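You operate a simulated robot arm through the tools that you are given. There is no shell and no other tool.

You are at the controls of a simulated robot arm. One attempt, no reset.

TASK
Power up the fitted drive slowly to the voltmeter's green band.
Fine: red button out, unlock, red switch on, supply dial up in small steps; no trip; do not start the motor.

It is judged by the outcome, as a careful person would: the job done as asked, and still so three seconds after it is handed in. It fails if anything else is knocked over, pushed out of place, dropped, spilled or broken.

THE ROBOT
A 7-joint arm with a two-finger parallel gripper, fixed in place. Base frame: the origin is at the foot of the arm, x ahead of it, y to its left, z up; the work surface is at about z = 720. Readings come in mm, degrees, newtons and seconds.
Its first joint turns from -149.0 to 149.0 degrees. Payload 3.5 kg.
The tool frame sits at the grasp point between the pads (the TCP): z along the fingers, y along the line on which they close. The tips reach 23 mm beyond it. The gripper opens to 94 mm. The fingers are 38 mm wide and 10 mm thick; the gripper's body (54 by 96 mm) begins 39 mm behind the TCP.
Orientation is that of the tool frame in the base frame, as a unit quaternion [x, y, z, w]. With the fingers straight down and closing along the base's y, the tool's x points along the base's -x, its y along +y and its z along -z.

THE INTERFACE
- The arm moves only by the tool servo_tool. Its argument "commands" is a list that holds one entry, the list of rows, each a list of 7 numbers: the shift along the tool's x, y, z in mm, then the turn, a rotation vector about the tool's x, y, z in rad, then the closure, from 0 (fully open) to 1 (shut). In form: [[[dx, dy, dz, ax, ay, az, jaw], ...]]. A call has 1 to 20 rows; each row is the pose to reach, as a shift and turn from the pose commanded when the call began, along the tool's axes at that moment. Each row takes 0.2 s and may step no farther than 50 mm and 8.6 degrees from the row before; otherwise, or with a gripper value out of range, the whole call is refused. Where a pose cannot be reached the arm comes as near as it can. A force on the tool above 50 N (or 10 N above the force at the start of the call, whichever is more), or a blocked arm, ends the call early, and 0.2 s more pass. The fingers move at their own pace (about 153 mm/s each) and stop on an object; they squeeze with about 32 N. The grip force told is the motor's: it shows also when the fingers shut on nothing. Time passes only in rows, and 0.2 s behind the last, so rows that repeat a pose let the fingers close. It gives the time, the measured TCP pose, the force on the tool (base axes), the opening and the grip force at its end, in the units of the frame above (readings bear some noise), with the torque about the TCP (base axes, N m) and any sound that the robot's microphone picked up.
- Cameras (640 x 400 px; columns grow to the right, rows downward): "scene" is fixed at [398.6, 649.4, 1656.4]; the picture's right is [0.95, -0.32, 0.00], its down [-0.30, -0.88, -0.37] and it looks along [0.12, 0.35, -0.93] (base axes); focal length 247 px, centre (320, 200). "wrist" rides on the gripper at [86, 16, -74] in the tool frame; the picture's right is [-0.18, 0.98, 0.00], its down [-0.58, -0.11, -0.81] and it looks along [-0.79, -0.15, 0.59] (tool axes); focal length 243 px, centre (320, 200).
- snapshot(camera): a new picture of that camera. It takes no simulated time.
- locate(camera, pixels): for up to 12 pixels [column, row] of the newest picture of that camera ("zoom" is the newest enlarged one), the place [x, y, z] in the base frame of the surface seen there, good to about 3 mm. It takes no simulated time.
- close_up(camera, box): a new picture of the part [left, top, right, bottom] of that camera's present view, enlarged. It takes no simulated time.
- hand_in(): hands the job in; it is judged then, once.

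Leave the gripper open and the arm clear of the work at the hand-in unless told otherwise.

The tools are called after "Request:" as a command line: name --argument value ..., lists and objects as JSON in quotes. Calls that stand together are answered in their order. servo_tool: Moves the arm, as the interface text tells. Its arguments: {"type":"object","properties":{"commands":{"type":"array","items":{"type":"array","items":{"type":"array","items":{"type":"number"}}}}},"required":["commands"]} The other tools are called the same way: snapshot (camera) takes a picture; locate (camera, pixels) gives the place of the surface under pixels of a picture; close_up (camera, box) takes an enlarged picture of a part of a camera's view; hand_in () hands the job in.

At the start:

```text
t: 0.0
ee_pos: [24.4, 1097.0, 1189.4]
orientation: [0.0, 1.0, 0.001, 0.0]
force: [0.6, -0.7, -0.4]
wrist_torque: [-0.03, -0.01, -0.01]
gripper_width: 93.9
finger_force: 0.1
```

scene: 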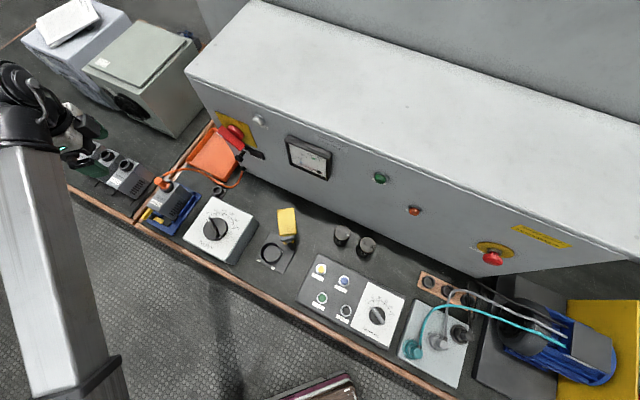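
wrist: 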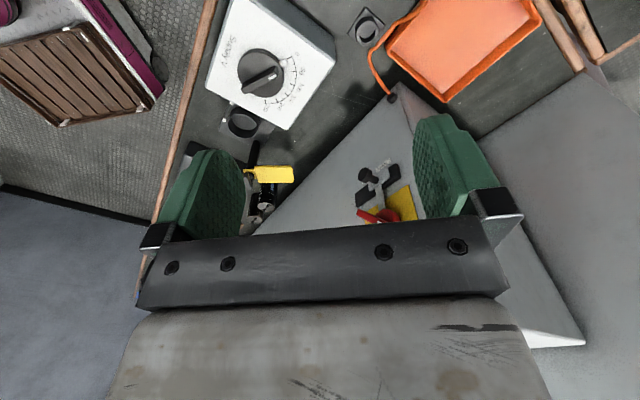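

I see a bench with a grey panel: a red switch with a yellow plate at left (about scene 235,130), a voltmeter (308,157), and a red e-stop button (492,257). There is also a supply dial (215,230), a yellow tag (287,222) and more controls. I'll take enlarged views first.

Request:
close_up --camera "scene" --box '[140, 90, 300, 190]'

Request:
close_up --camera "scene" --box '[140, 170, 300, 270]'

Request:
close_up --camera "scene" --box '[260, 120, 420, 220]'

Request:
close_up --camera "scene" --box '[290, 230, 450, 330]'

Request:
close_up --camera "scene" --box '[400, 220, 600, 345]'

Request:
close_up --camera "wrist" --box '[200, 120, 440, 270]'

```text
4.00 times, centred on (220, 140) of scene
```

zoom: 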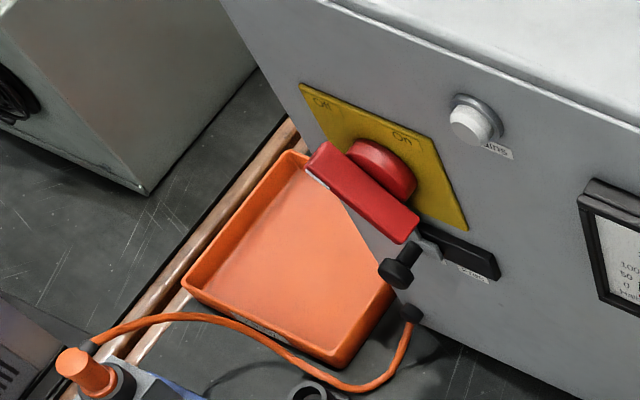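

```text
4.00 times, centred on (220, 220) of scene
```

zoom: 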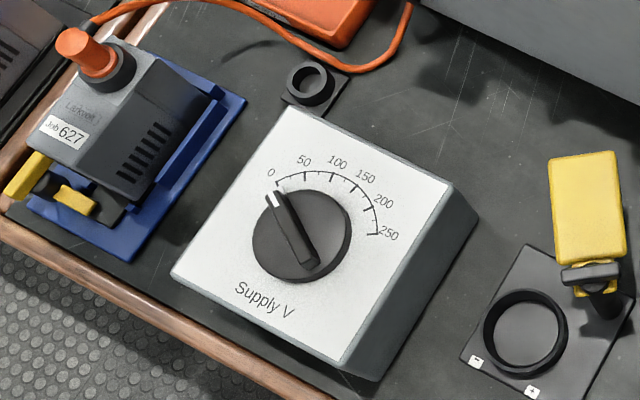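

```text
4.00 times, centred on (340, 170) of scene
```

zoom: 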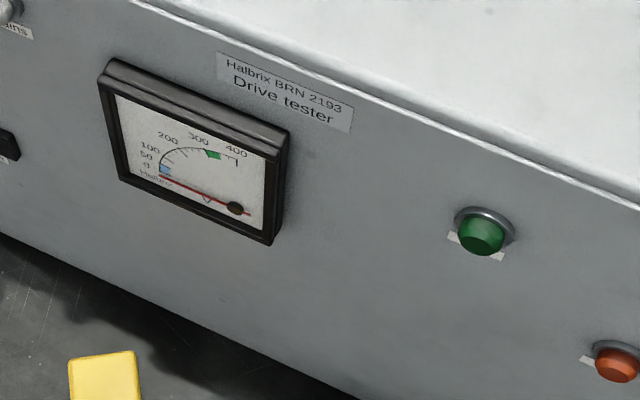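

```text
4.00 times, centred on (370, 280) of scene
```

zoom: 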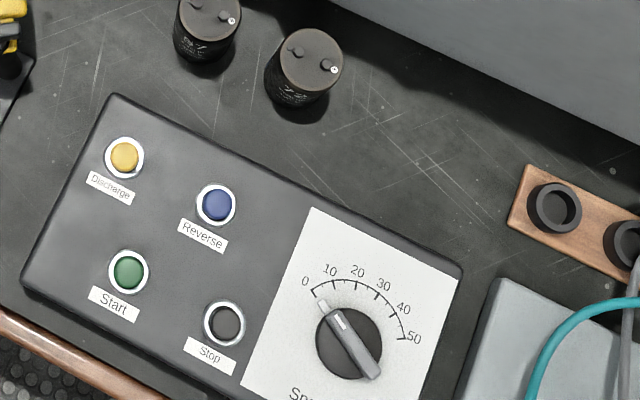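

```text
3.20 times, centred on (500, 282) of scene
```

zoom: 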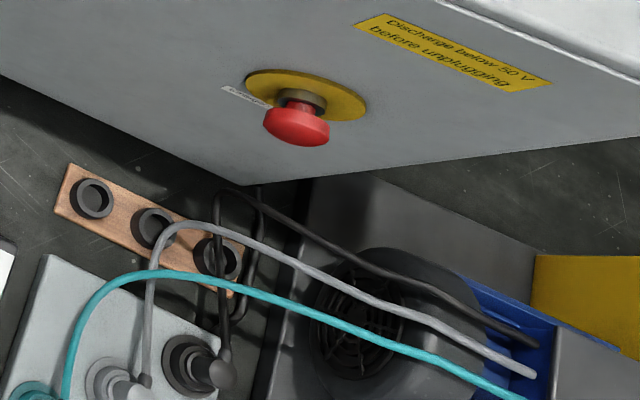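

```text
2.67 times, centred on (320, 195) of wrist
```

zoom: 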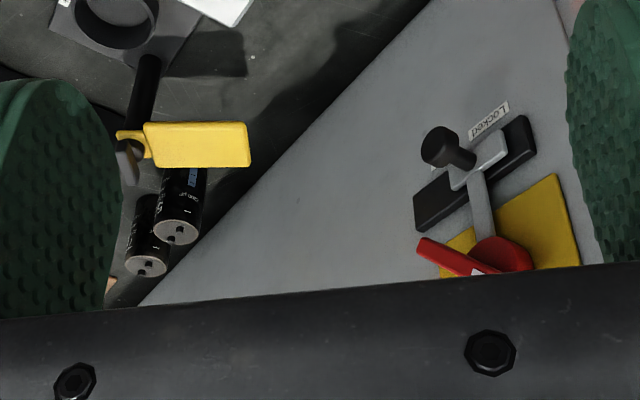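

The close-ups show these controls:
- A red rotary switch with "Off/On" on a yellow plate. A slide bolt beside it, labelled "Locked", blocks it.
- A "Supply V" dial at 0.
- A voltmeter with a green band at about 300–350.
- A red mushroom button on the right.

Next I'll measure the locations.

Request:
snapshot --camera "scene"

Request:
locate --camera "scene" --pixels '[[492, 259], [485, 247], [480, 246], [235, 131], [231, 139], [244, 145], [239, 157], [258, 155], [216, 115], [255, 145], [262, 156], [247, 151]]'

Request:
locate --camera "scene" --pixels '[[215, 229], [210, 219], [217, 234], [200, 245], [245, 255], [215, 198], [257, 222], [308, 160], [380, 178], [414, 211], [289, 222], [377, 315]]'

Request:
close_up --camera "scene" --box '[210, 110, 274, 150]'

Request:
close_up --camera "scene" --box '[225, 135, 273, 165]'

Request:
close_up --camera "scene" --box '[460, 235, 524, 275]'

Request:
close_up --camera "scene" --box '[280, 130, 344, 170]'

Request:
close_up --camera "wrist" --box '[340, 140, 436, 230]'

Request:
close_up --camera "wrist" --box '[180, 90, 320, 220]'

Request:
close_up --camera "scene" --box '[390, 260, 640, 400]'

Request:
close_up --camera "scene" --box '[0, 60, 220, 240]'

```text
taken
```

scene: 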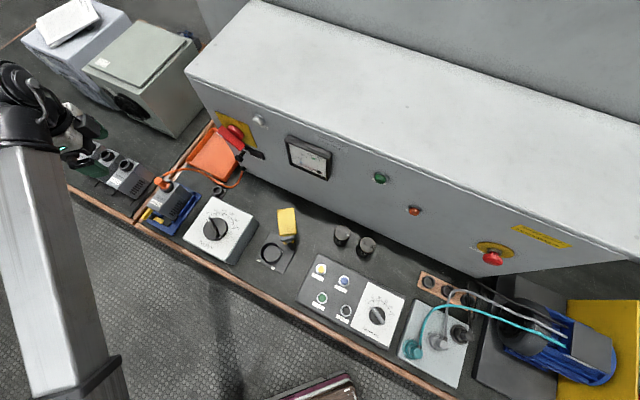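

```text
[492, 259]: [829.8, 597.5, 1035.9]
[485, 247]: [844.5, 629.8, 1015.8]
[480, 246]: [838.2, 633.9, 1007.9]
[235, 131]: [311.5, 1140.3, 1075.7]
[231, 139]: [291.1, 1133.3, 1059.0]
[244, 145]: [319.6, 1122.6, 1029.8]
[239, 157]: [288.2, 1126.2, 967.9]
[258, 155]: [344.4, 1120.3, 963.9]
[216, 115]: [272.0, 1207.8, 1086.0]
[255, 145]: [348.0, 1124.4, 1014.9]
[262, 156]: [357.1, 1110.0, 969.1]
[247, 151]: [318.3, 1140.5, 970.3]
```

```text
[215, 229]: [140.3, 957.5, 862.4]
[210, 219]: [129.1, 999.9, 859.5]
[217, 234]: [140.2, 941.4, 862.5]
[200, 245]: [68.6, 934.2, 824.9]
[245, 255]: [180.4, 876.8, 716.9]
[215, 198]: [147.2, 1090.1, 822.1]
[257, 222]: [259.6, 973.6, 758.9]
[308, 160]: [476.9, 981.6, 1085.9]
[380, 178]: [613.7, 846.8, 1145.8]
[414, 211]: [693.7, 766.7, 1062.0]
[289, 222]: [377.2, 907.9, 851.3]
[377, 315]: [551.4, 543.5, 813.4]
```

```text
10.00 times, centred on (242, 130) of scene
```

zoom: 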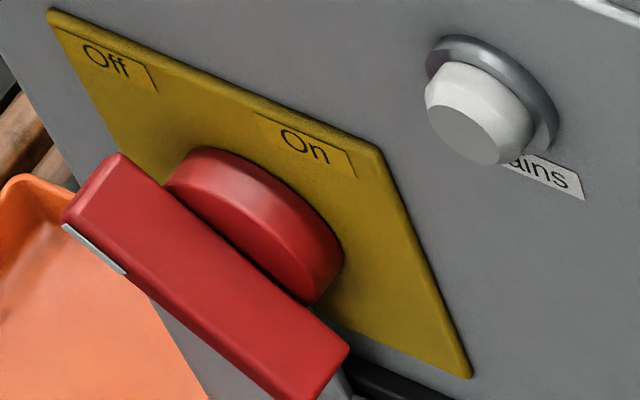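

```text
13.33 times, centred on (249, 150) of scene
```

zoom: 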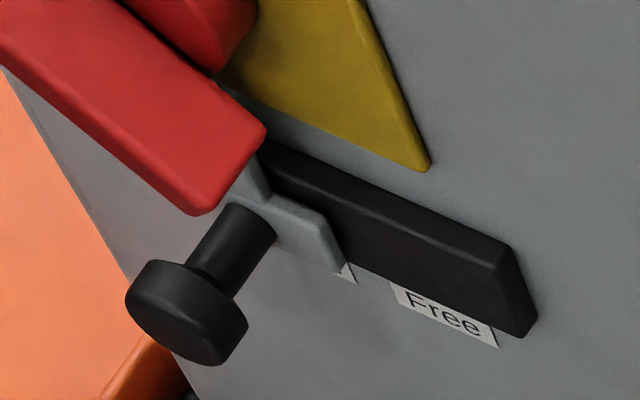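

```text
10.00 times, centred on (492, 255) of scene
```

zoom: 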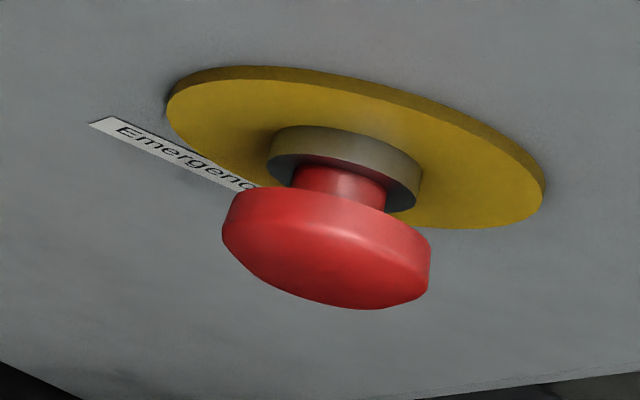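

```text
10.00 times, centred on (312, 150) of scene
```

zoom: 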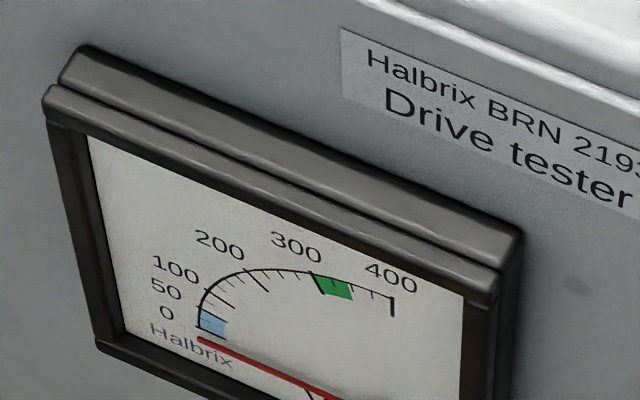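

```text
4.44 times, centred on (388, 185) of wrist
```

zoom: 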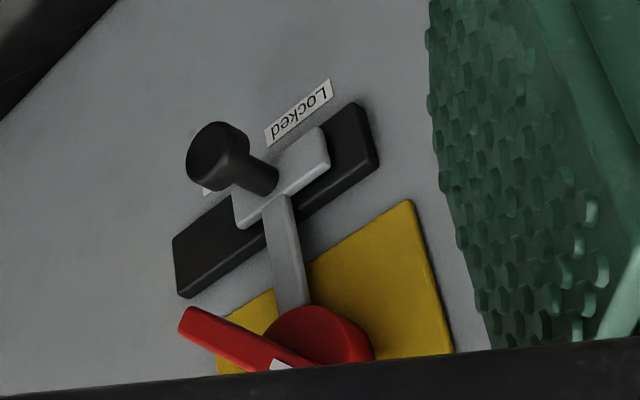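

```text
3.08 times, centred on (250, 155) of wrist
```

zoom: 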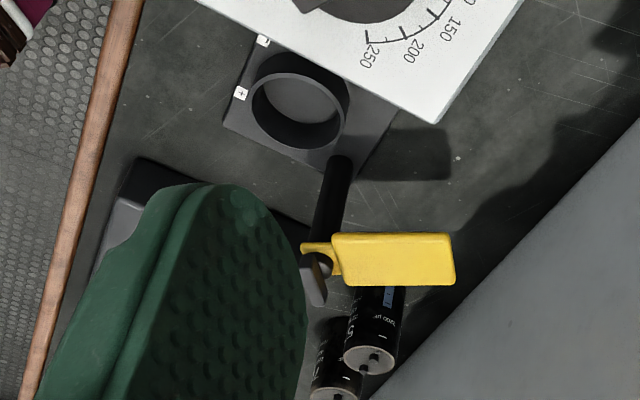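

```text
2.56 times, centred on (515, 330) of scene
```

zoom: 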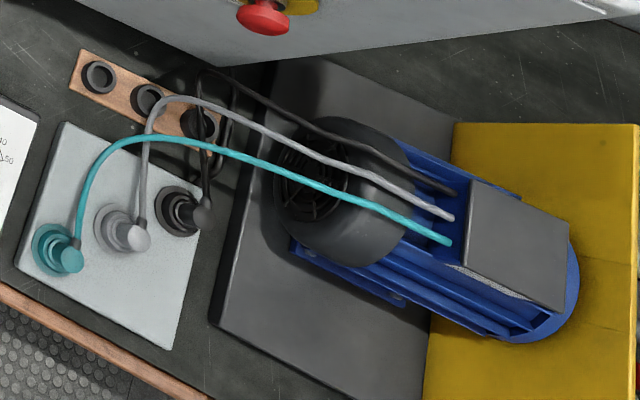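

```text
2.22 times, centred on (110, 150) of scene
```

zoom: 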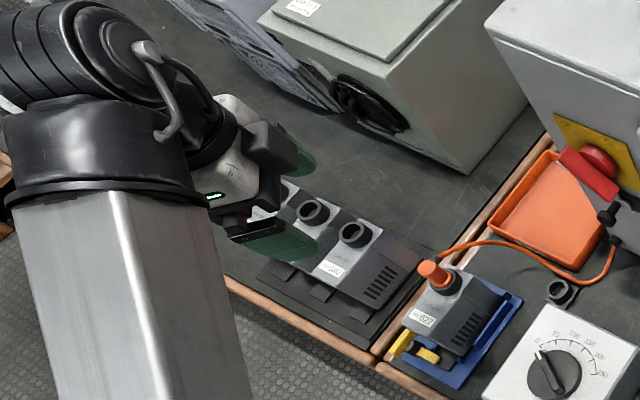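

The slide bolt has "Locked" and "Free" ends, with Free at the right end. The voltmeter reads 0, with its green band just past 300. I'll sample the panel face to get its plane, and measure the e-stop, switch, bolt and dial in more detail.

Request:
locate --camera "scene" --pixels '[[270, 180], [350, 205], [450, 250], [215, 95], [340, 140], [480, 220], [600, 235], [270, 110], [430, 180], [560, 262]]'

Request:
close_up --camera "scene" --box '[460, 235, 524, 275]'

Request:
locate --camera "zoom" --pixels '[[330, 290], [230, 235], [425, 250], [300, 200], [410, 225], [340, 180], [345, 135], [280, 150], [415, 175], [180, 95], [530, 200], [330, 240]]'

```text
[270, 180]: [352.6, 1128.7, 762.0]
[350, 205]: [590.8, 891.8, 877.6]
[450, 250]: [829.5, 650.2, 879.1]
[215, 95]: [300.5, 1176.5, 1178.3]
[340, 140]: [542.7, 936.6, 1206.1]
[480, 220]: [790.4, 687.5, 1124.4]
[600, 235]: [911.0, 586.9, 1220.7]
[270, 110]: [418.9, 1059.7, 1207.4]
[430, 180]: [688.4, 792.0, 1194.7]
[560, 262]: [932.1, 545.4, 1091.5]
```

```text
10.00 times, centred on (492, 255) of scene
```

zoom: 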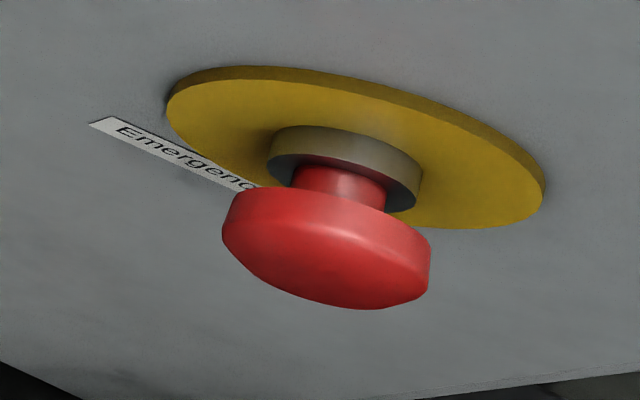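

```text
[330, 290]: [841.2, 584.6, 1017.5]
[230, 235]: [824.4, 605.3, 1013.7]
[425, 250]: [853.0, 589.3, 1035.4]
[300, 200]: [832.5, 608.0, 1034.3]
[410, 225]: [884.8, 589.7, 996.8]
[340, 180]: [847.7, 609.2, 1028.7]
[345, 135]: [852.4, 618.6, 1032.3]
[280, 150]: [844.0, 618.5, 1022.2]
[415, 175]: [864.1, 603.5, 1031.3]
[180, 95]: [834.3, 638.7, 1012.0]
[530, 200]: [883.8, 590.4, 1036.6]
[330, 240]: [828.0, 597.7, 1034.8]
```

The panel is vertical along x + y ≈ 1479, with its normal at 45°. The e-stop cap stands about 25–38 mm off it at u ≈ 171, z ≈ 1022. Here u is the distance along the panel. Next I'll measure the bolt, switch and dial from close-ups.

Request:
close_up --camera "scene" --box '[210, 110, 274, 150]'

Request:
locate --camera "zoom" --pixels '[[120, 170], [330, 370], [80, 215], [230, 300], [255, 200], [200, 170], [320, 260], [460, 370], [375, 150], [60, 15], [110, 60], [305, 140]]'

Request:
close_up --camera "scene" --box '[225, 135, 273, 165]'

Request:
locate --camera "zoom" --pixels '[[175, 315], [225, 245], [205, 340], [240, 220], [300, 225], [335, 250], [400, 230], [510, 260], [280, 155], [525, 325], [250, 175], [150, 280]]'

Request:
close_up --camera "scene" --box '[175, 190, 271, 250]'

Request:
locate --camera "zoom" --pixels '[[75, 250], [285, 390], [245, 75], [430, 155], [235, 225], [285, 310], [300, 280], [200, 280], [330, 260], [310, 130], [175, 340], [225, 195]]'

```text
10.00 times, centred on (242, 130) of scene
```

zoom: 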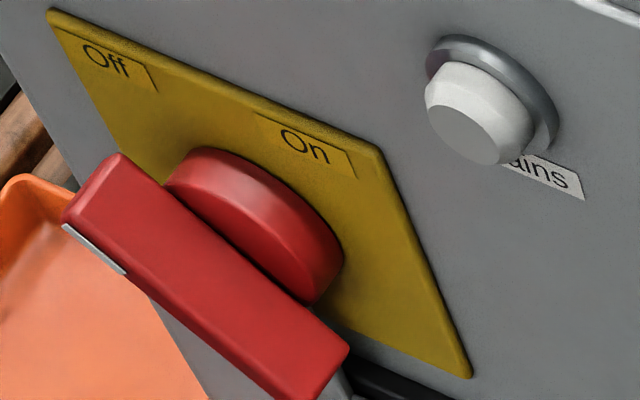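

```text
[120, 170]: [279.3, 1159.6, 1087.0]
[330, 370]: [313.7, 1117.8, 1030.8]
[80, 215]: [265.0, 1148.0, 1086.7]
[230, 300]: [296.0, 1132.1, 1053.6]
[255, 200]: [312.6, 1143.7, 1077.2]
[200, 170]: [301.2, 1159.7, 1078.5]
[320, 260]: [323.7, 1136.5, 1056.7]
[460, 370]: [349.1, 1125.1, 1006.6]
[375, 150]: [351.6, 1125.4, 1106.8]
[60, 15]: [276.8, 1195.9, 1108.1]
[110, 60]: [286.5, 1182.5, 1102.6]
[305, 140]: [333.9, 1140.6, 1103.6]
```

```text
13.33 times, centred on (249, 150) of scene
```

zoom: 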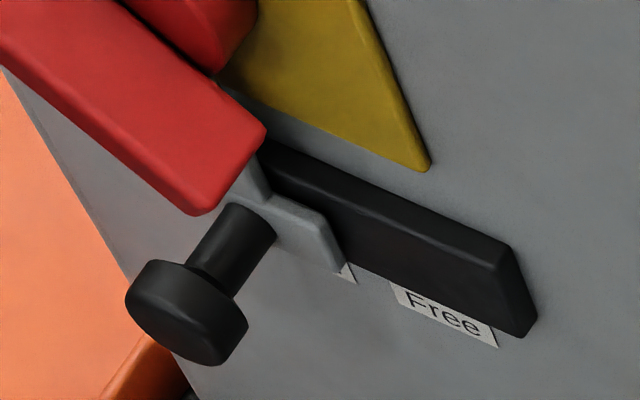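

```text
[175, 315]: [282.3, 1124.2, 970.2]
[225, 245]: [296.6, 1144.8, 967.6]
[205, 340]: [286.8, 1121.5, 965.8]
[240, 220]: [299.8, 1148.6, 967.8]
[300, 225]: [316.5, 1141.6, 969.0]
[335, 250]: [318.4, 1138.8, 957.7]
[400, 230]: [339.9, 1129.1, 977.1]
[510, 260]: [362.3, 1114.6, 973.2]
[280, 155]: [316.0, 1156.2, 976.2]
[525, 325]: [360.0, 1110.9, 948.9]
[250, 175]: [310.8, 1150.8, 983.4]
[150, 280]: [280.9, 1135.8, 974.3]
```

```text
6.67 times, centred on (223, 220) of scene
```

zoom: 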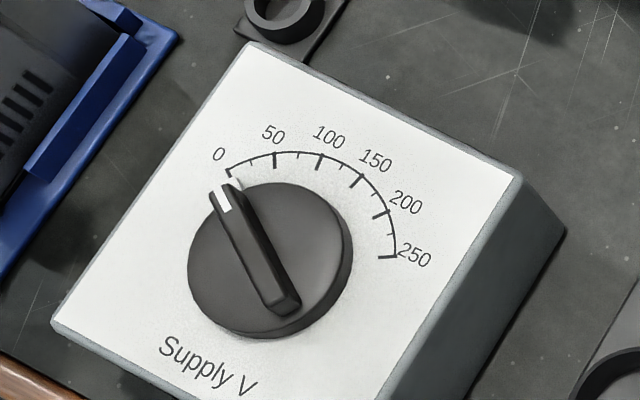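

```text
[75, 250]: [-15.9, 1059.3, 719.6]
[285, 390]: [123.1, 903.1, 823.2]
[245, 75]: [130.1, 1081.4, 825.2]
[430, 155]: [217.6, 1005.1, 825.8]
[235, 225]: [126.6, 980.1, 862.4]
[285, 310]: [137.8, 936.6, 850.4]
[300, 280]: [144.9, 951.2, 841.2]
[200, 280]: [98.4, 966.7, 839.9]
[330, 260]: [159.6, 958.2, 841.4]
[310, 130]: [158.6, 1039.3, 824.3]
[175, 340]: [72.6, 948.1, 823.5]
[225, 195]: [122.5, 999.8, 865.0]
```

The dial box has a level top at z ≈ 825, and the knob bar's top is at z ≈ 863. The switch hub is at about u = −598, z = 1057, with its handle from upper left (Off) to lower right. The bolt knob is at about u = −598, z = 968. I'll get the rest of the bolt track from the wrist view, and also the dial scale ticks and the lamp labels.

Request:
close_up --camera "wrist" --box '[340, 140, 436, 230]'

Request:
locate --camera "zoom" --pixels '[[180, 260], [365, 125], [240, 205], [318, 145], [215, 165], [260, 180], [285, 230], [300, 290], [300, 108], [375, 155], [190, 285], [255, 345]]'

Request:
close_up --camera "scene" --box '[175, 190, 271, 250]'

Request:
locate --camera "zoom" --pixels '[[228, 172], [275, 160], [318, 160], [358, 180], [382, 213], [388, 257], [213, 195], [240, 188], [265, 305], [295, 300], [258, 48], [520, 178]]'

Request:
close_up --camera "scene" --box '[360, 165, 440, 215]'

Request:
close_up --camera "scene" --box '[140, 170, 220, 240]'

```text
4.44 times, centred on (388, 185) of wrist
```

zoom: 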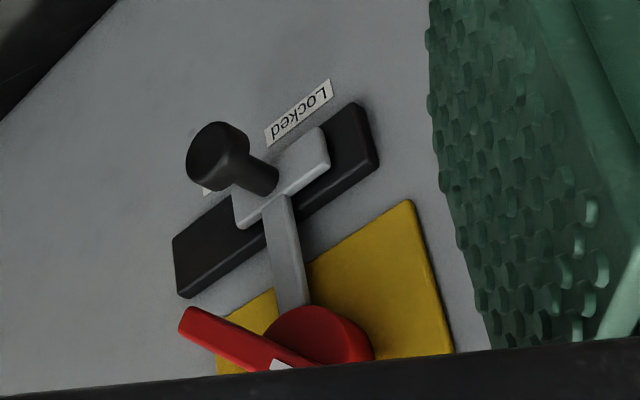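

```text
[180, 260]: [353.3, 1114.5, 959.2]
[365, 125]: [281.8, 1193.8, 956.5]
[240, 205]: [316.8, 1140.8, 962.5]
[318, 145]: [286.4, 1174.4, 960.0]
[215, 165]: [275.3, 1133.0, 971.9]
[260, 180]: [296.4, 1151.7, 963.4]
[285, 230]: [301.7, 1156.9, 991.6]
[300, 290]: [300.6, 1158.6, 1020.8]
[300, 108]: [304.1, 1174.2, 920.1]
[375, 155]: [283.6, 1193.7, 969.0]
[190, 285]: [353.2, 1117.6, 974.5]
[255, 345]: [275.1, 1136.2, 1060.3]
```

```text
6.67 times, centred on (223, 220) of scene
```

zoom: 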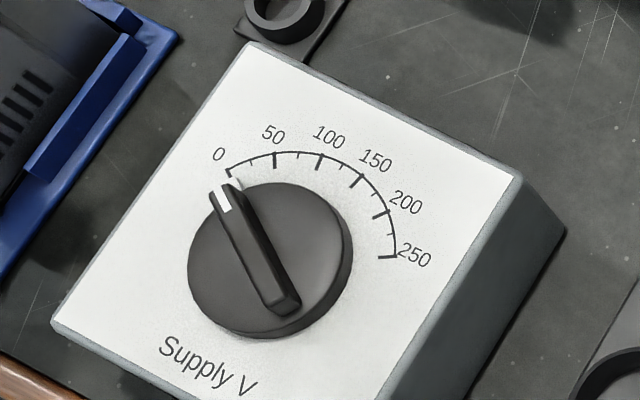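

```text
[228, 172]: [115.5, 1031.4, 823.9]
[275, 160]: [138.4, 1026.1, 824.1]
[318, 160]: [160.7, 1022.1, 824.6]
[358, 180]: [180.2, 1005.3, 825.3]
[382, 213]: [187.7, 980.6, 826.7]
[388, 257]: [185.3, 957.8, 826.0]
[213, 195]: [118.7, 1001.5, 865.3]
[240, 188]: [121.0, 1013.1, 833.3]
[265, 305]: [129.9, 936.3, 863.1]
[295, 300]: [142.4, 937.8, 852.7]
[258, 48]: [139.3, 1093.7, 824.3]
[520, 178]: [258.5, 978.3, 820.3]
```

```text
8.00 times, centred on (400, 190) of scene
```

zoom: 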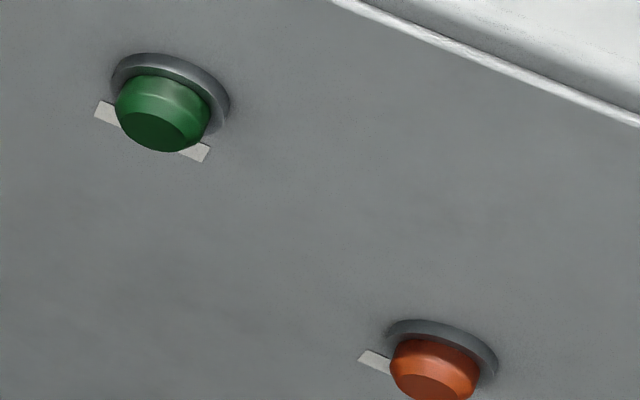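

```text
5.71 times, centred on (180, 205) of scene
```

zoom: 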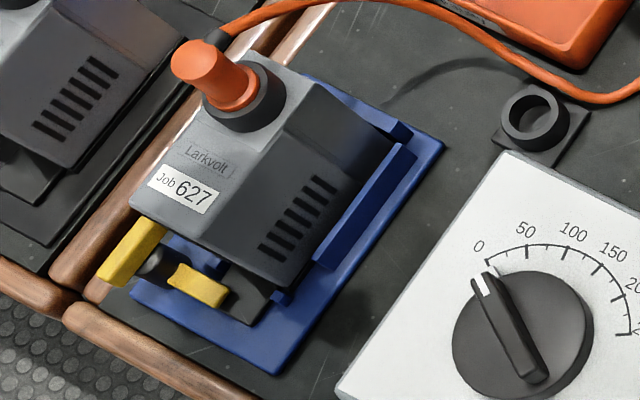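

The plan:
1. Sweep the arm along a straight line in front of the panel, at about 200 mm clearance, to the midpoint (389, 805, 1189) with the tool still pointing down.
2. Tilt the tool to face the panel at the red emergency button.

The first leg moves the TCP only, with the gripper open.

Request:
servo_tool --commands '[[[-36.5, -29.2, 0, 0, 0, 0, 0], [-73, -58.4, 0, 0, 0, 0, 0], [-109.5, -87.6, 0, 0, 0, 0, 0], [-146, -116.8, 0, 0, 0, 0, 0], [-182.5, -146, 0, 0, 0, 0, 0], [-219, -175.2, 0, 0, 0, 0, 0], [-255.5, -204.4, 0, 0, 0, 0, 0], [-292, -233.6, 0, 0, 0, 0, 0], [-328.5, -262.8, 0, 0, 0, 0, 0], [-365, -292, 0, 0, 0, 0, 0]]]'

```text
t: 2.2
ee_pos: [390.4, 802.3, 1191.3]
orientation: [-0.001, 1.0, 0.004, 0.003]
force: [-0.3, -0.5, -0.3]
wrist_torque: [-0.01, 0.0, -0.01]
gripper_width: 93.8
finger_force: 0.1
```

The arm reached the midpoint. Next I'll tilt the tool to face the panel and move to 150 mm in front of the red button. Fingers will close horizontally, with the camera below.

Request:
servo_tool --commands '[[[-26, -20.7, 12, -0.0439, -0.1059, -0.0439, 0], [-52, -41.4, 24, -0.0877, -0.2117, -0.0877, 0], [-78, -62.1, 36, -0.1316, -0.3176, -0.1316, 0], [-104, -82.8, 48, -0.1754, -0.4235, -0.1754, 0], [-130, -103.5, 60, -0.2193, -0.5294, -0.2193, 0], [-156, -124.2, 72, -0.2631, -0.6352, -0.2631, 0], [-182, -144.9, 84, -0.307, -0.7411, -0.307, 0], [-208, -165.6, 96, -0.3508, -0.847, -0.3508, 0], [-234, -186.3, 108, -0.3947, -0.9528, -0.3947, 0], [-260, -207, 120, -0.4385, -1.0587, -0.4385, 0], [-286, -227.7, 132, -0.4824, -1.1646, -0.4824, 0], [-312, -248.4, 144, -0.5262, -1.2704, -0.5262, 0], [-338, -269.1, 156, -0.5701, -1.3763, -0.5701, 0], [-364, -290, 168, -0.6139, -1.4822, -0.6139, 0]]]'

Request:
snapshot --camera "wrist"

Request:
snapshot --camera "scene"

```text
t: 5.2
ee_pos: [753.9, 518.9, 1021.5]
orientation: [-0.271, 0.653, 0.27, 0.653]
force: [0.9, -0.3, 0.6]
wrist_torque: [-0.02, -0.02, 0.03]
gripper_width: 94.0
finger_force: 0.0
```

```text
taken
```

wrist: 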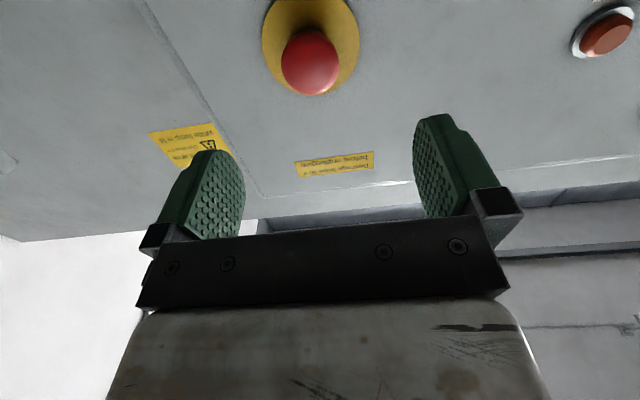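

```text
taken
```

scene: 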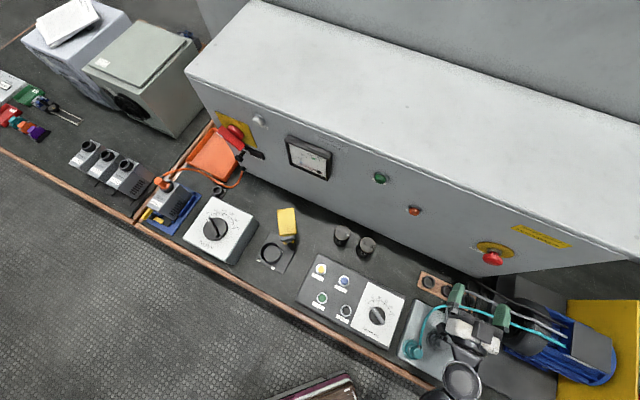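

The tool is in front of the red button, which is at wrist pixel (310,60). I'll enlarge this view and measure the button's shape to see whether it is pressed in.

Request:
close_up --camera "wrist" --box '[240, 0, 384, 110]'

Request:
locate --camera "wrist" --pixels '[[310, 62], [284, 65], [338, 62], [310, 92], [310, 30], [268, 40], [355, 40], [312, 88], [300, 5], [290, 40], [328, 40]]'

Request:
close_up --camera "scene" --box '[420, 230, 580, 340]'

```text
3.64 times, centred on (312, 55) of wrist
```

zoom: 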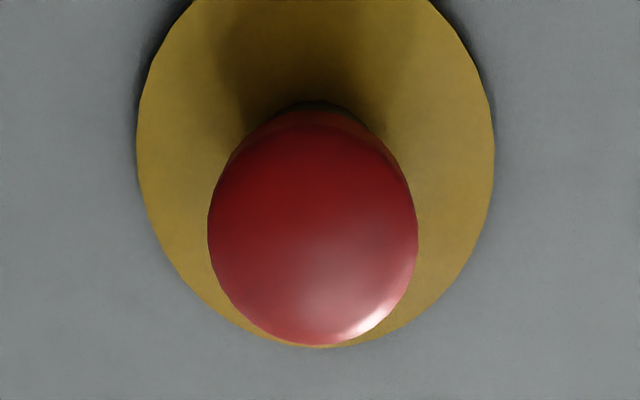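

```text
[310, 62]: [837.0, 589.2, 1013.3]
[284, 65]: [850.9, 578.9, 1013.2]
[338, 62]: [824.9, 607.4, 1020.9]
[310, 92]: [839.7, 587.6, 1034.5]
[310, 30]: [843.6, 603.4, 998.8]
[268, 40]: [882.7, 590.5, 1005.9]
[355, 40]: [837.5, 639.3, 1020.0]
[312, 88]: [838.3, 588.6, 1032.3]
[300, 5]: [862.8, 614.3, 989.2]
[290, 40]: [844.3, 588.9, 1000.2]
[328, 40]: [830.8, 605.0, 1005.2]
```

```text
3.64 times, centred on (500, 285) of scene
```

zoom: 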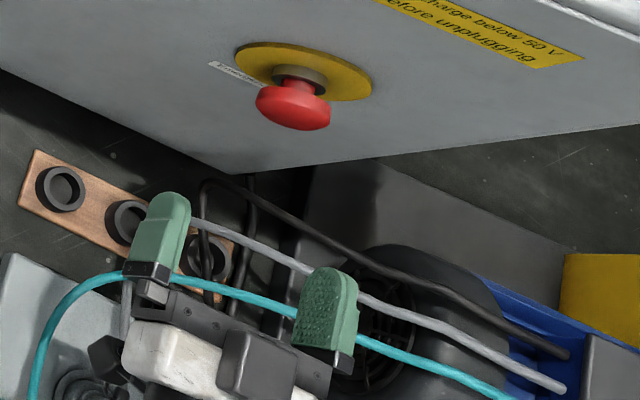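

The red cap measures about 38 mm across, centred at u ≈ 173, z ≈ 1018, with its front 38 mm off the panel. There is a visible 12 mm neck behind it. I'll approach 80 mm with a small sideways correction, then check the alignment.

Request:
servo_tool --commands '[[[1, -2, 27, 0, 0, 0, 0], [2, -4, 54, 0, 0, 0, 0], [3, -6, 80, 0, 0, 0, 0], [3, -6, 80, 0, 0, 0, 0]]]'

Request:
snapshot --camera "wrist"

Request:
close_up --camera "scene" --box '[440, 230, 560, 305]'

```text
t: 6.2
ee_pos: [817.0, 567.8, 1018.9]
orientation: [-0.271, 0.653, 0.272, 0.653]
force: [0.2, 0.0, 0.4]
wrist_torque: [0.04, -0.03, -0.02]
gripper_width: 93.7
finger_force: 0.1
```

```text
taken
```

wrist: 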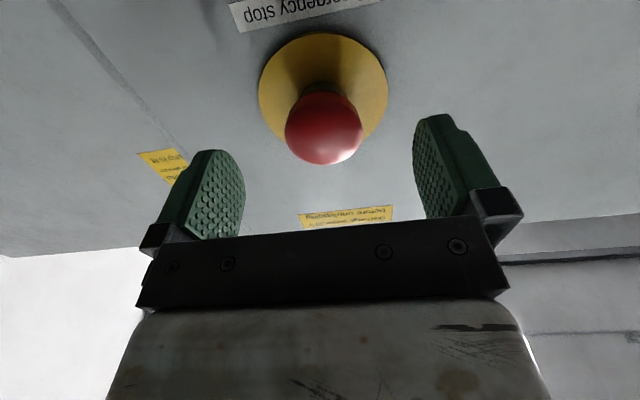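

```text
5.33 times, centred on (500, 268) of scene
```

zoom: 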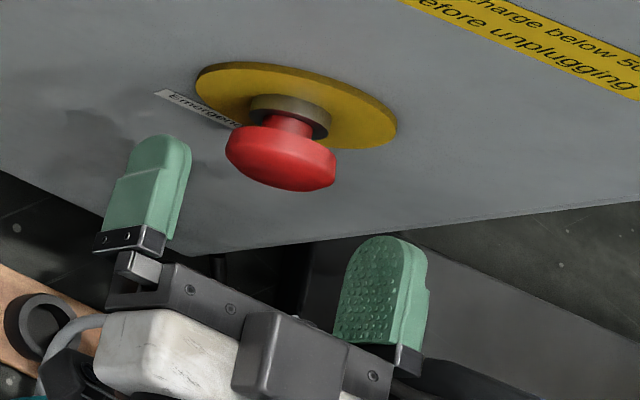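

The label reads "Emergency stop". The fingers straddle the cap evenly, and the TCP is about 67 mm off the panel. I'll advance 33 mm so the pads sit beside the cap, then close on it.

Request:
servo_tool --commands '[[[0, 1, 11, 0, 0, 0, 0], [0, 2, 22, 0, 0, 0, 0], [0, 3, 32, 0, 0, 0, 0], [0, 3, 32, 0, 0, 0, 0.4], [0, 3, 32, 0, 0, 0, 0.7], [0, 3, 32, 0, 0, 0, 1], [0, 3, 32, 0, 0, 0, 1]]]'

Request:
close_up --camera "scene" --box '[440, 230, 560, 305]'

Request:
close_up --camera "wrist" --box '[200, 60, 440, 250]'

```text
t: 7.8
ee_pos: [837.4, 592.0, 1017.8]
orientation: [-0.268, 0.654, 0.269, 0.654]
force: [15.9, -12.9, -1.6]
wrist_torque: [0.22, 0.01, -0.13]
gripper_width: 43.9
finger_force: 44.7
```

```text
5.33 times, centred on (500, 268) of scene
```

zoom: 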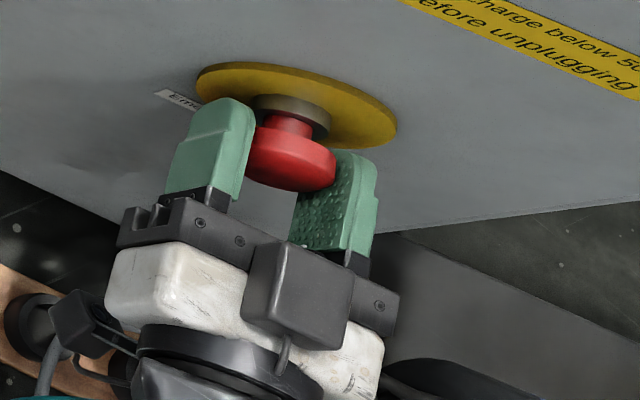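

```text
2.11 times, centred on (320, 155) of wrist
```

zoom: 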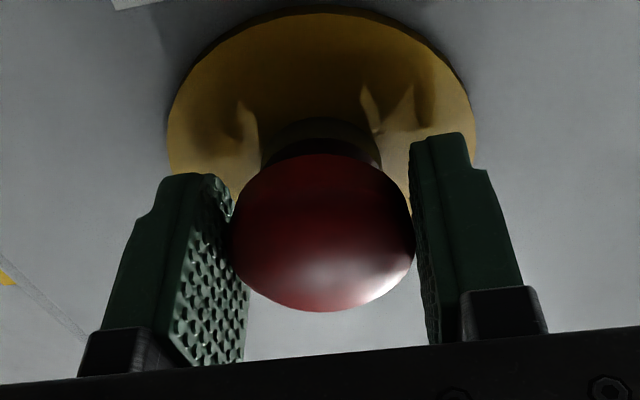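

I have the cap gripped at 43.9 mm width, with a small 20 N sideways bias. I'll relax that by 2 mm and then pull gently outward a few mm. I'm watching the force to tell whether the button is in or already out.

Request:
servo_tool --commands '[[[0, -2, 0, 0, 0, 0, 1], [0, -2, 0, 0, 0, 0, 1], [0, -2, -2, 0, 0, 0, 1], [0, -2, -4, 0, 0, 0, 1]]]'

Request:
close_up --camera "scene" --box '[440, 230, 560, 305]'

```text
t: 8.8
ee_pos: [835.3, 588.1, 1018.7]
orientation: [-0.271, 0.653, 0.271, 0.653]
force: [12.6, -9.8, -2.1]
wrist_torque: [0.22, -0.2, -0.08]
gripper_width: 43.7
finger_force: 44.8
```

```text
5.33 times, centred on (500, 268) of scene
```

zoom: 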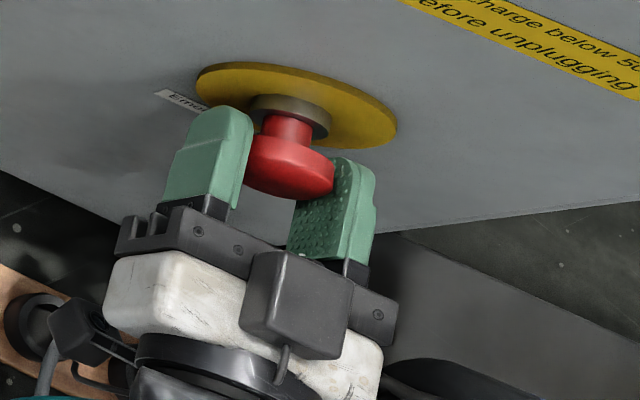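

The button is coming out with the grip; the neck looks longer now. I'll keep pulling in small steps to its stop.

Request:
servo_tool --commands '[[[0, -2, -2, 0, 0, 0, 1], [0, -2, -4, 0, 0, 0, 1], [0, -2, -6, 0, 0, 0, 1], [0, -2, -8, 0, 0, 0, 1], [0, -2, -8, 0, 0, 0, 1]]]'

Request:
close_up --camera "scene" --box '[440, 230, 560, 305]'

```text
t: 10.0
ee_pos: [830.1, 581.4, 1019.2]
orientation: [-0.272, 0.653, 0.272, 0.652]
force: [-4.1, 5.5, -4.1]
wrist_torque: [-0.17, 0.3, 0.32]
gripper_width: 43.6
finger_force: 45.1
```

```text
5.33 times, centred on (500, 268) of scene
```

zoom: 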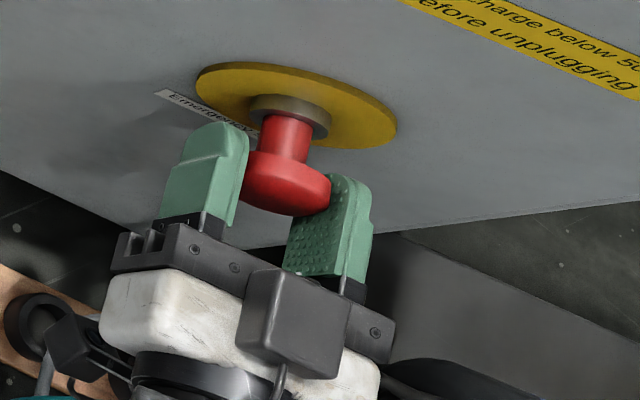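

It is still moving out freely with no resistance. I'll pull a few mm more to find the stop.

Request:
servo_tool --commands '[[[0, 0, -2, 0, 0, 0, 1], [0, 0, -4, 0, 0, 0, 1], [0, 0, -6, 0, 0, 0, 1], [0, 0, -6, 0, 0, 0, 1]]]'

Request:
close_up --camera "scene" --box '[440, 230, 560, 305]'

```text
t: 11.0
ee_pos: [825.7, 579.1, 1018.1]
orientation: [-0.271, 0.654, 0.27, 0.653]
force: [9.0, 29.9, -1.7]
wrist_torque: [0.13, -0.02, -0.25]
gripper_width: 43.9
finger_force: 44.9
```

```text
5.33 times, centred on (500, 268) of scene
```

zoom: 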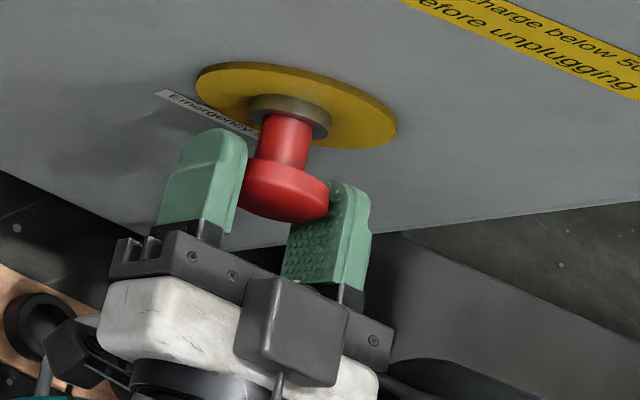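

The force rose to about 28 N toward the panel, so the button is at its outer stop, about 15 mm out. I'll open the gripper and back straight away.

Request:
servo_tool --commands '[[[0, 0, 0, 0, 0, 0, 0.5], [0, 0, 0, 0, 0, 0, 0], [0, 0, 0, 0, 0, 0, 0], [0, 0, -25, 0, 0, 0, 0], [0, 0, -60, 0, 0, 0, 0], [0, 0, -100, 0, 0, 0, 0]]]'

Request:
snapshot --camera "scene"

Request:
close_up --camera "scene" --box '[440, 230, 560, 305]'

Request:
close_up --camera "wrist" --box '[220, 0, 420, 140]'

```text
t: 12.4
ee_pos: [755.6, 507.4, 1019.7]
orientation: [-0.271, 0.653, 0.271, 0.653]
force: [-0.8, 0.0, 0.2]
wrist_torque: [-0.01, 0.02, 0.0]
gripper_width: 94.3
finger_force: 0.0
```

```text
taken
```

scene: 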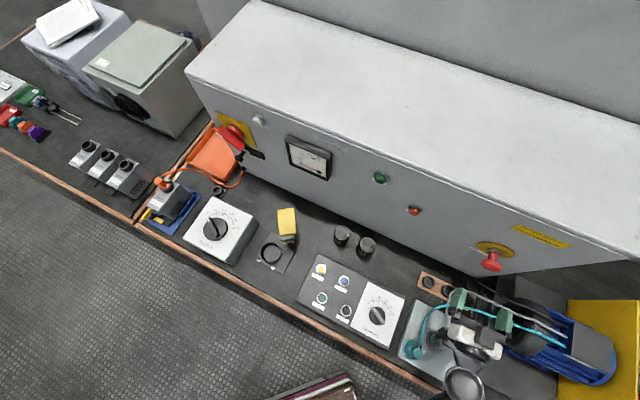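

```text
5.33 times, centred on (500, 268) of scene
```

zoom: 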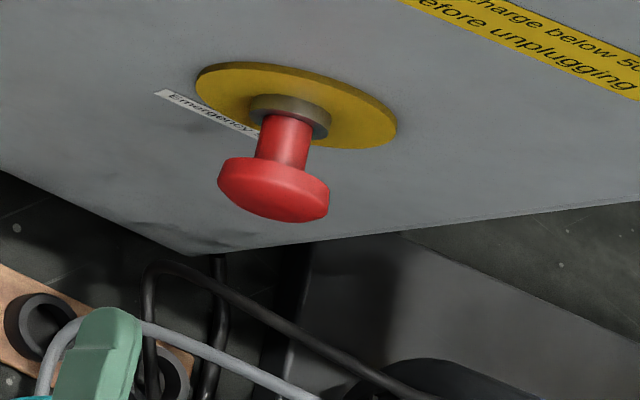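

```text
2.86 times, centred on (320, 70) of wrist
```

zoom: 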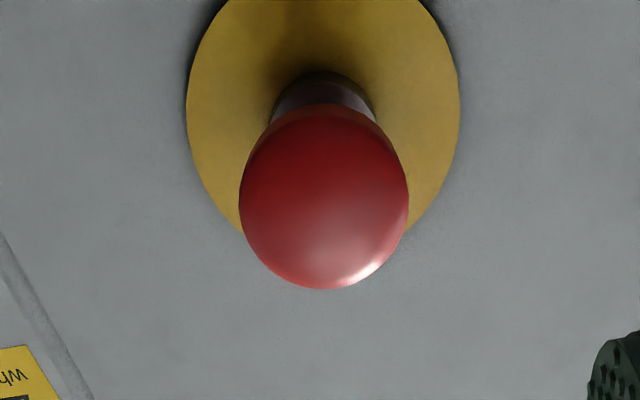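

The button stays out, now standing about 53 mm off the panel. Next is the slide bolt. I'll travel about 773 mm left along the panel at about 150 mm clearance, keeping the orientation.

Request:
servo_tool --commands '[[[0, 43, 0, 0, 0, 0, 0], [0, 86, 0, 0, 0, 0, 0], [0, 129, 0, 0, 0, 0, 0], [0, 172, 0, 0, 0, 0, 0], [0, 215, 0, 0, 0, 0, 0], [0, 258, 0, 0, 0, 0, 0], [0, 301, 0, 0, 0, 0, 0], [0, 344, 0, 0, 0, 0, 0], [0, 387, 0, 0, 0, 0, 0], [0, 430, 0, 0, 0, 0, 0], [0, 473, 0, 0, 0, 0, 0], [0, 516, 0, 0, 0, 0, 0], [0, 559, 0, 0, 0, 0, 0], [0, 602, 0, 0, 0, 0, 0], [0, 645, 0, 0, 0, 0, 0], [0, 688, 0, 0, 0, 0, 0], [0, 731, 0, 0, 0, 0, 0], [0, 773, 0, 0, 0, 0, 0]]]'

Request:
snapshot --camera "scene"

Request:
snapshot --camera "wrist"

```text
t: 16.2
ee_pos: [207.6, 1054.6, 1020.0]
orientation: [-0.269, 0.654, 0.269, 0.654]
force: [0.4, 0.2, 0.3]
wrist_torque: [-0.02, 0.02, 0.02]
gripper_width: 94.0
finger_force: 0.1
```

```text
taken
```

scene: 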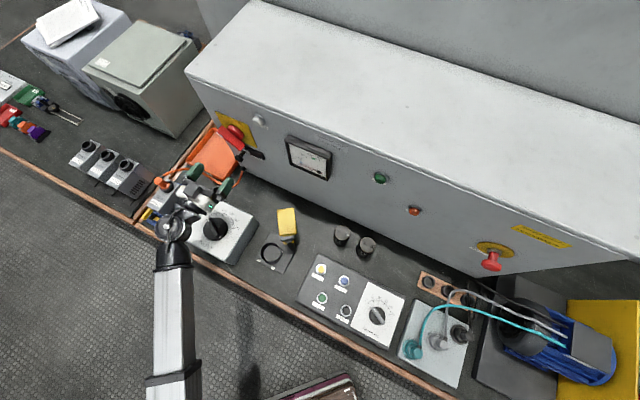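

```text
taken
```

wrist: 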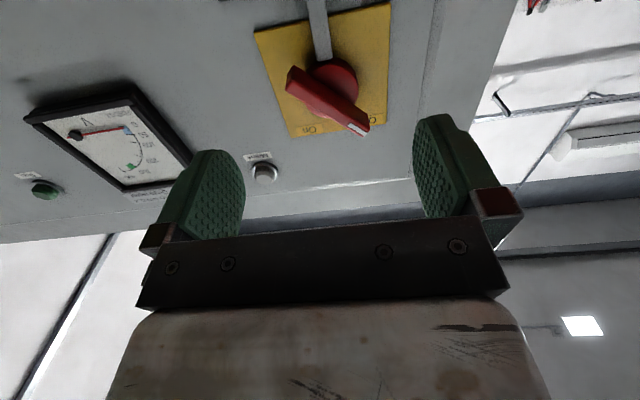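

I'm in front of the switch and bolt. Before moving down to the bolt, I'll refine the switch geometry from this wrist view. The handle runs from pixel (290,75) to (365,130).

Request:
close_up --camera "wrist" --box '[240, 0, 400, 140]'

Request:
locate --camera "wrist" --pixels '[[292, 72], [290, 88], [355, 130], [366, 122], [325, 100], [332, 78], [346, 75], [318, 30], [316, 5], [256, 32], [390, 5], [291, 136]]'

Request:
close_up --camera "scene" --box '[200, 105, 280, 170]'

```text
2.86 times, centred on (320, 70) of wrist
```

zoom: 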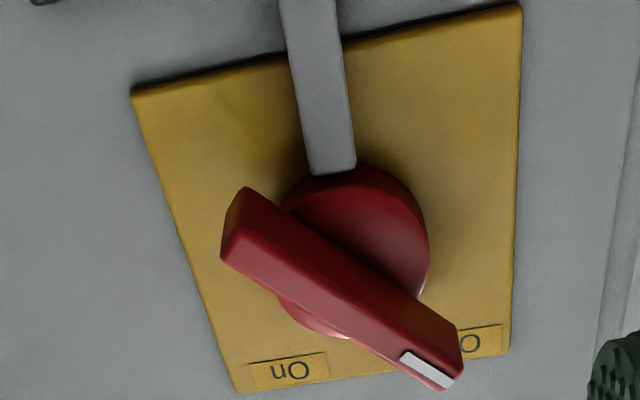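

```text
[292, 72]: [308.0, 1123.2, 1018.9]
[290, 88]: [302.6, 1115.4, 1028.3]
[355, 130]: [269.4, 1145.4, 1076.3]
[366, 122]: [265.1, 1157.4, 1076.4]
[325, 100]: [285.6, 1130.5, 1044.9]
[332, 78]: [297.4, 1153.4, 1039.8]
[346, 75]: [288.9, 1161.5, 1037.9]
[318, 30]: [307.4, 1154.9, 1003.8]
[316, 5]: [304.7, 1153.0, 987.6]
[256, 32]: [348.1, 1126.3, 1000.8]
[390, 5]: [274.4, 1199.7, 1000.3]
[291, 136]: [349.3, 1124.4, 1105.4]
```

```text
6.15 times, centred on (240, 138) of scene
```

zoom: 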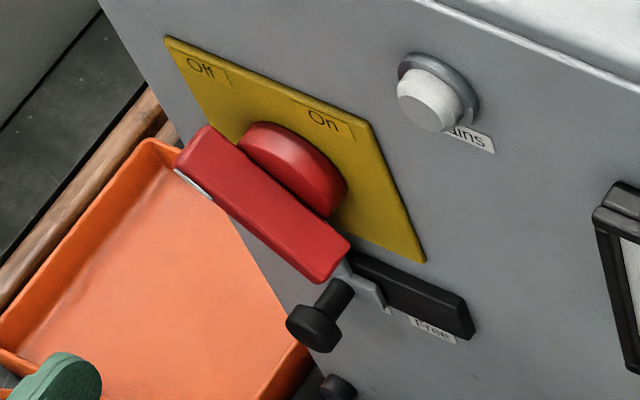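

The switch hub is at about u = −600, z = 1053, with the handle front 45 mm off the panel. The bolt knob is at about u = −602, z = 965. I'll move down 55 mm and forward 55 mm to look at the knob.

Request:
servo_tool --commands '[[[18, 1, 0, 0, 0, 0, 0], [36, 2, 0, 0, 0, 0, 0], [55, 2, 0, 0, 0, 0, 0], [55, 2, 28, 0, 0, 0, 0], [55, 2, 55, 0, 0, 0, 0], [55, 2, 55, 0, 0, 0, 0]]]'

Request:
snapshot --camera "wrist"

Request:
close_up --camera "scene" --box '[200, 105, 280, 170]'

```text
t: 17.6
ee_pos: [244.7, 1093.8, 963.8]
orientation: [-0.271, 0.653, 0.27, 0.653]
force: [-0.4, 0.0, 0.6]
wrist_torque: [0.0, 0.0, -0.01]
gripper_width: 93.9
finger_force: 0.1
```

```text
taken
```

wrist: 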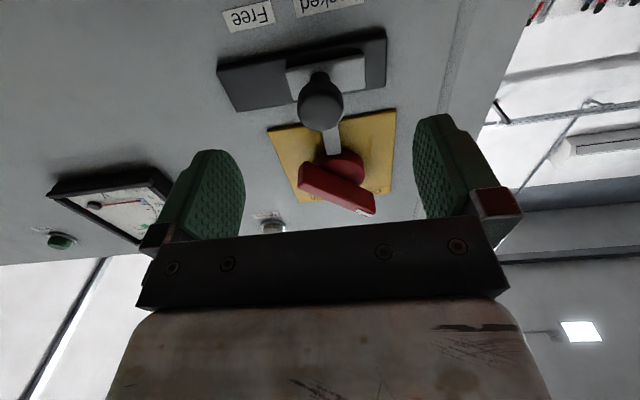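

```text
6.15 times, centred on (240, 138) of scene
```

zoom: 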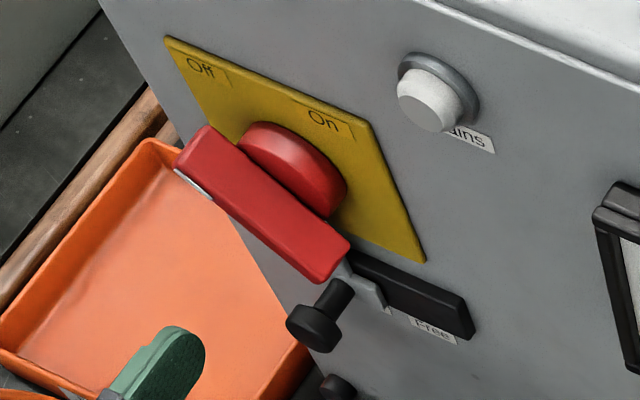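

Now I see the knob clearly at wrist pixel (320,103), with the "Free" label to the image left, which is panel right. I'll measure it.

Request:
locate --camera "wrist" --pixels '[[320, 105], [300, 105], [341, 103], [320, 128], [320, 80], [288, 72], [364, 65], [220, 75], [385, 40], [245, 17], [325, 5], [330, 145]]'

Request:
close_up --camera "wrist" --box '[200, 0, 400, 140]'

```text
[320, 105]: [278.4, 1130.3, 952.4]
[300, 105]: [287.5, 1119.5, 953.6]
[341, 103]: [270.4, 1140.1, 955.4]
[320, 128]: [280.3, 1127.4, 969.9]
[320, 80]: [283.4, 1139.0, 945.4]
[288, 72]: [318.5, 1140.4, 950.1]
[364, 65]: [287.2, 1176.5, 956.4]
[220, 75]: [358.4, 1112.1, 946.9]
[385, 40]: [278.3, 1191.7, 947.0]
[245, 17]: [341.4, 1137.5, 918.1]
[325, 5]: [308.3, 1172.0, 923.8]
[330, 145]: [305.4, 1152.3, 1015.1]
```

```text
2.86 times, centred on (300, 70) of wrist
```

zoom: 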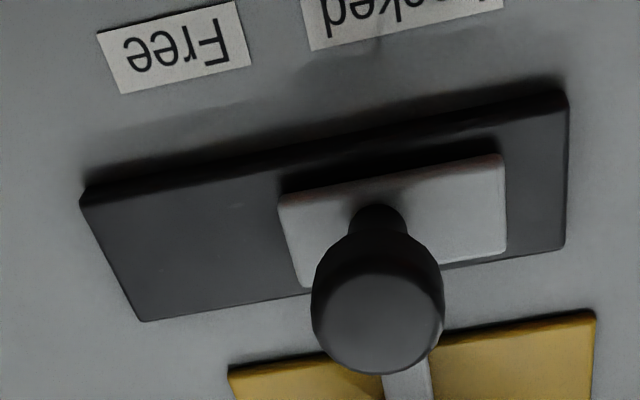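

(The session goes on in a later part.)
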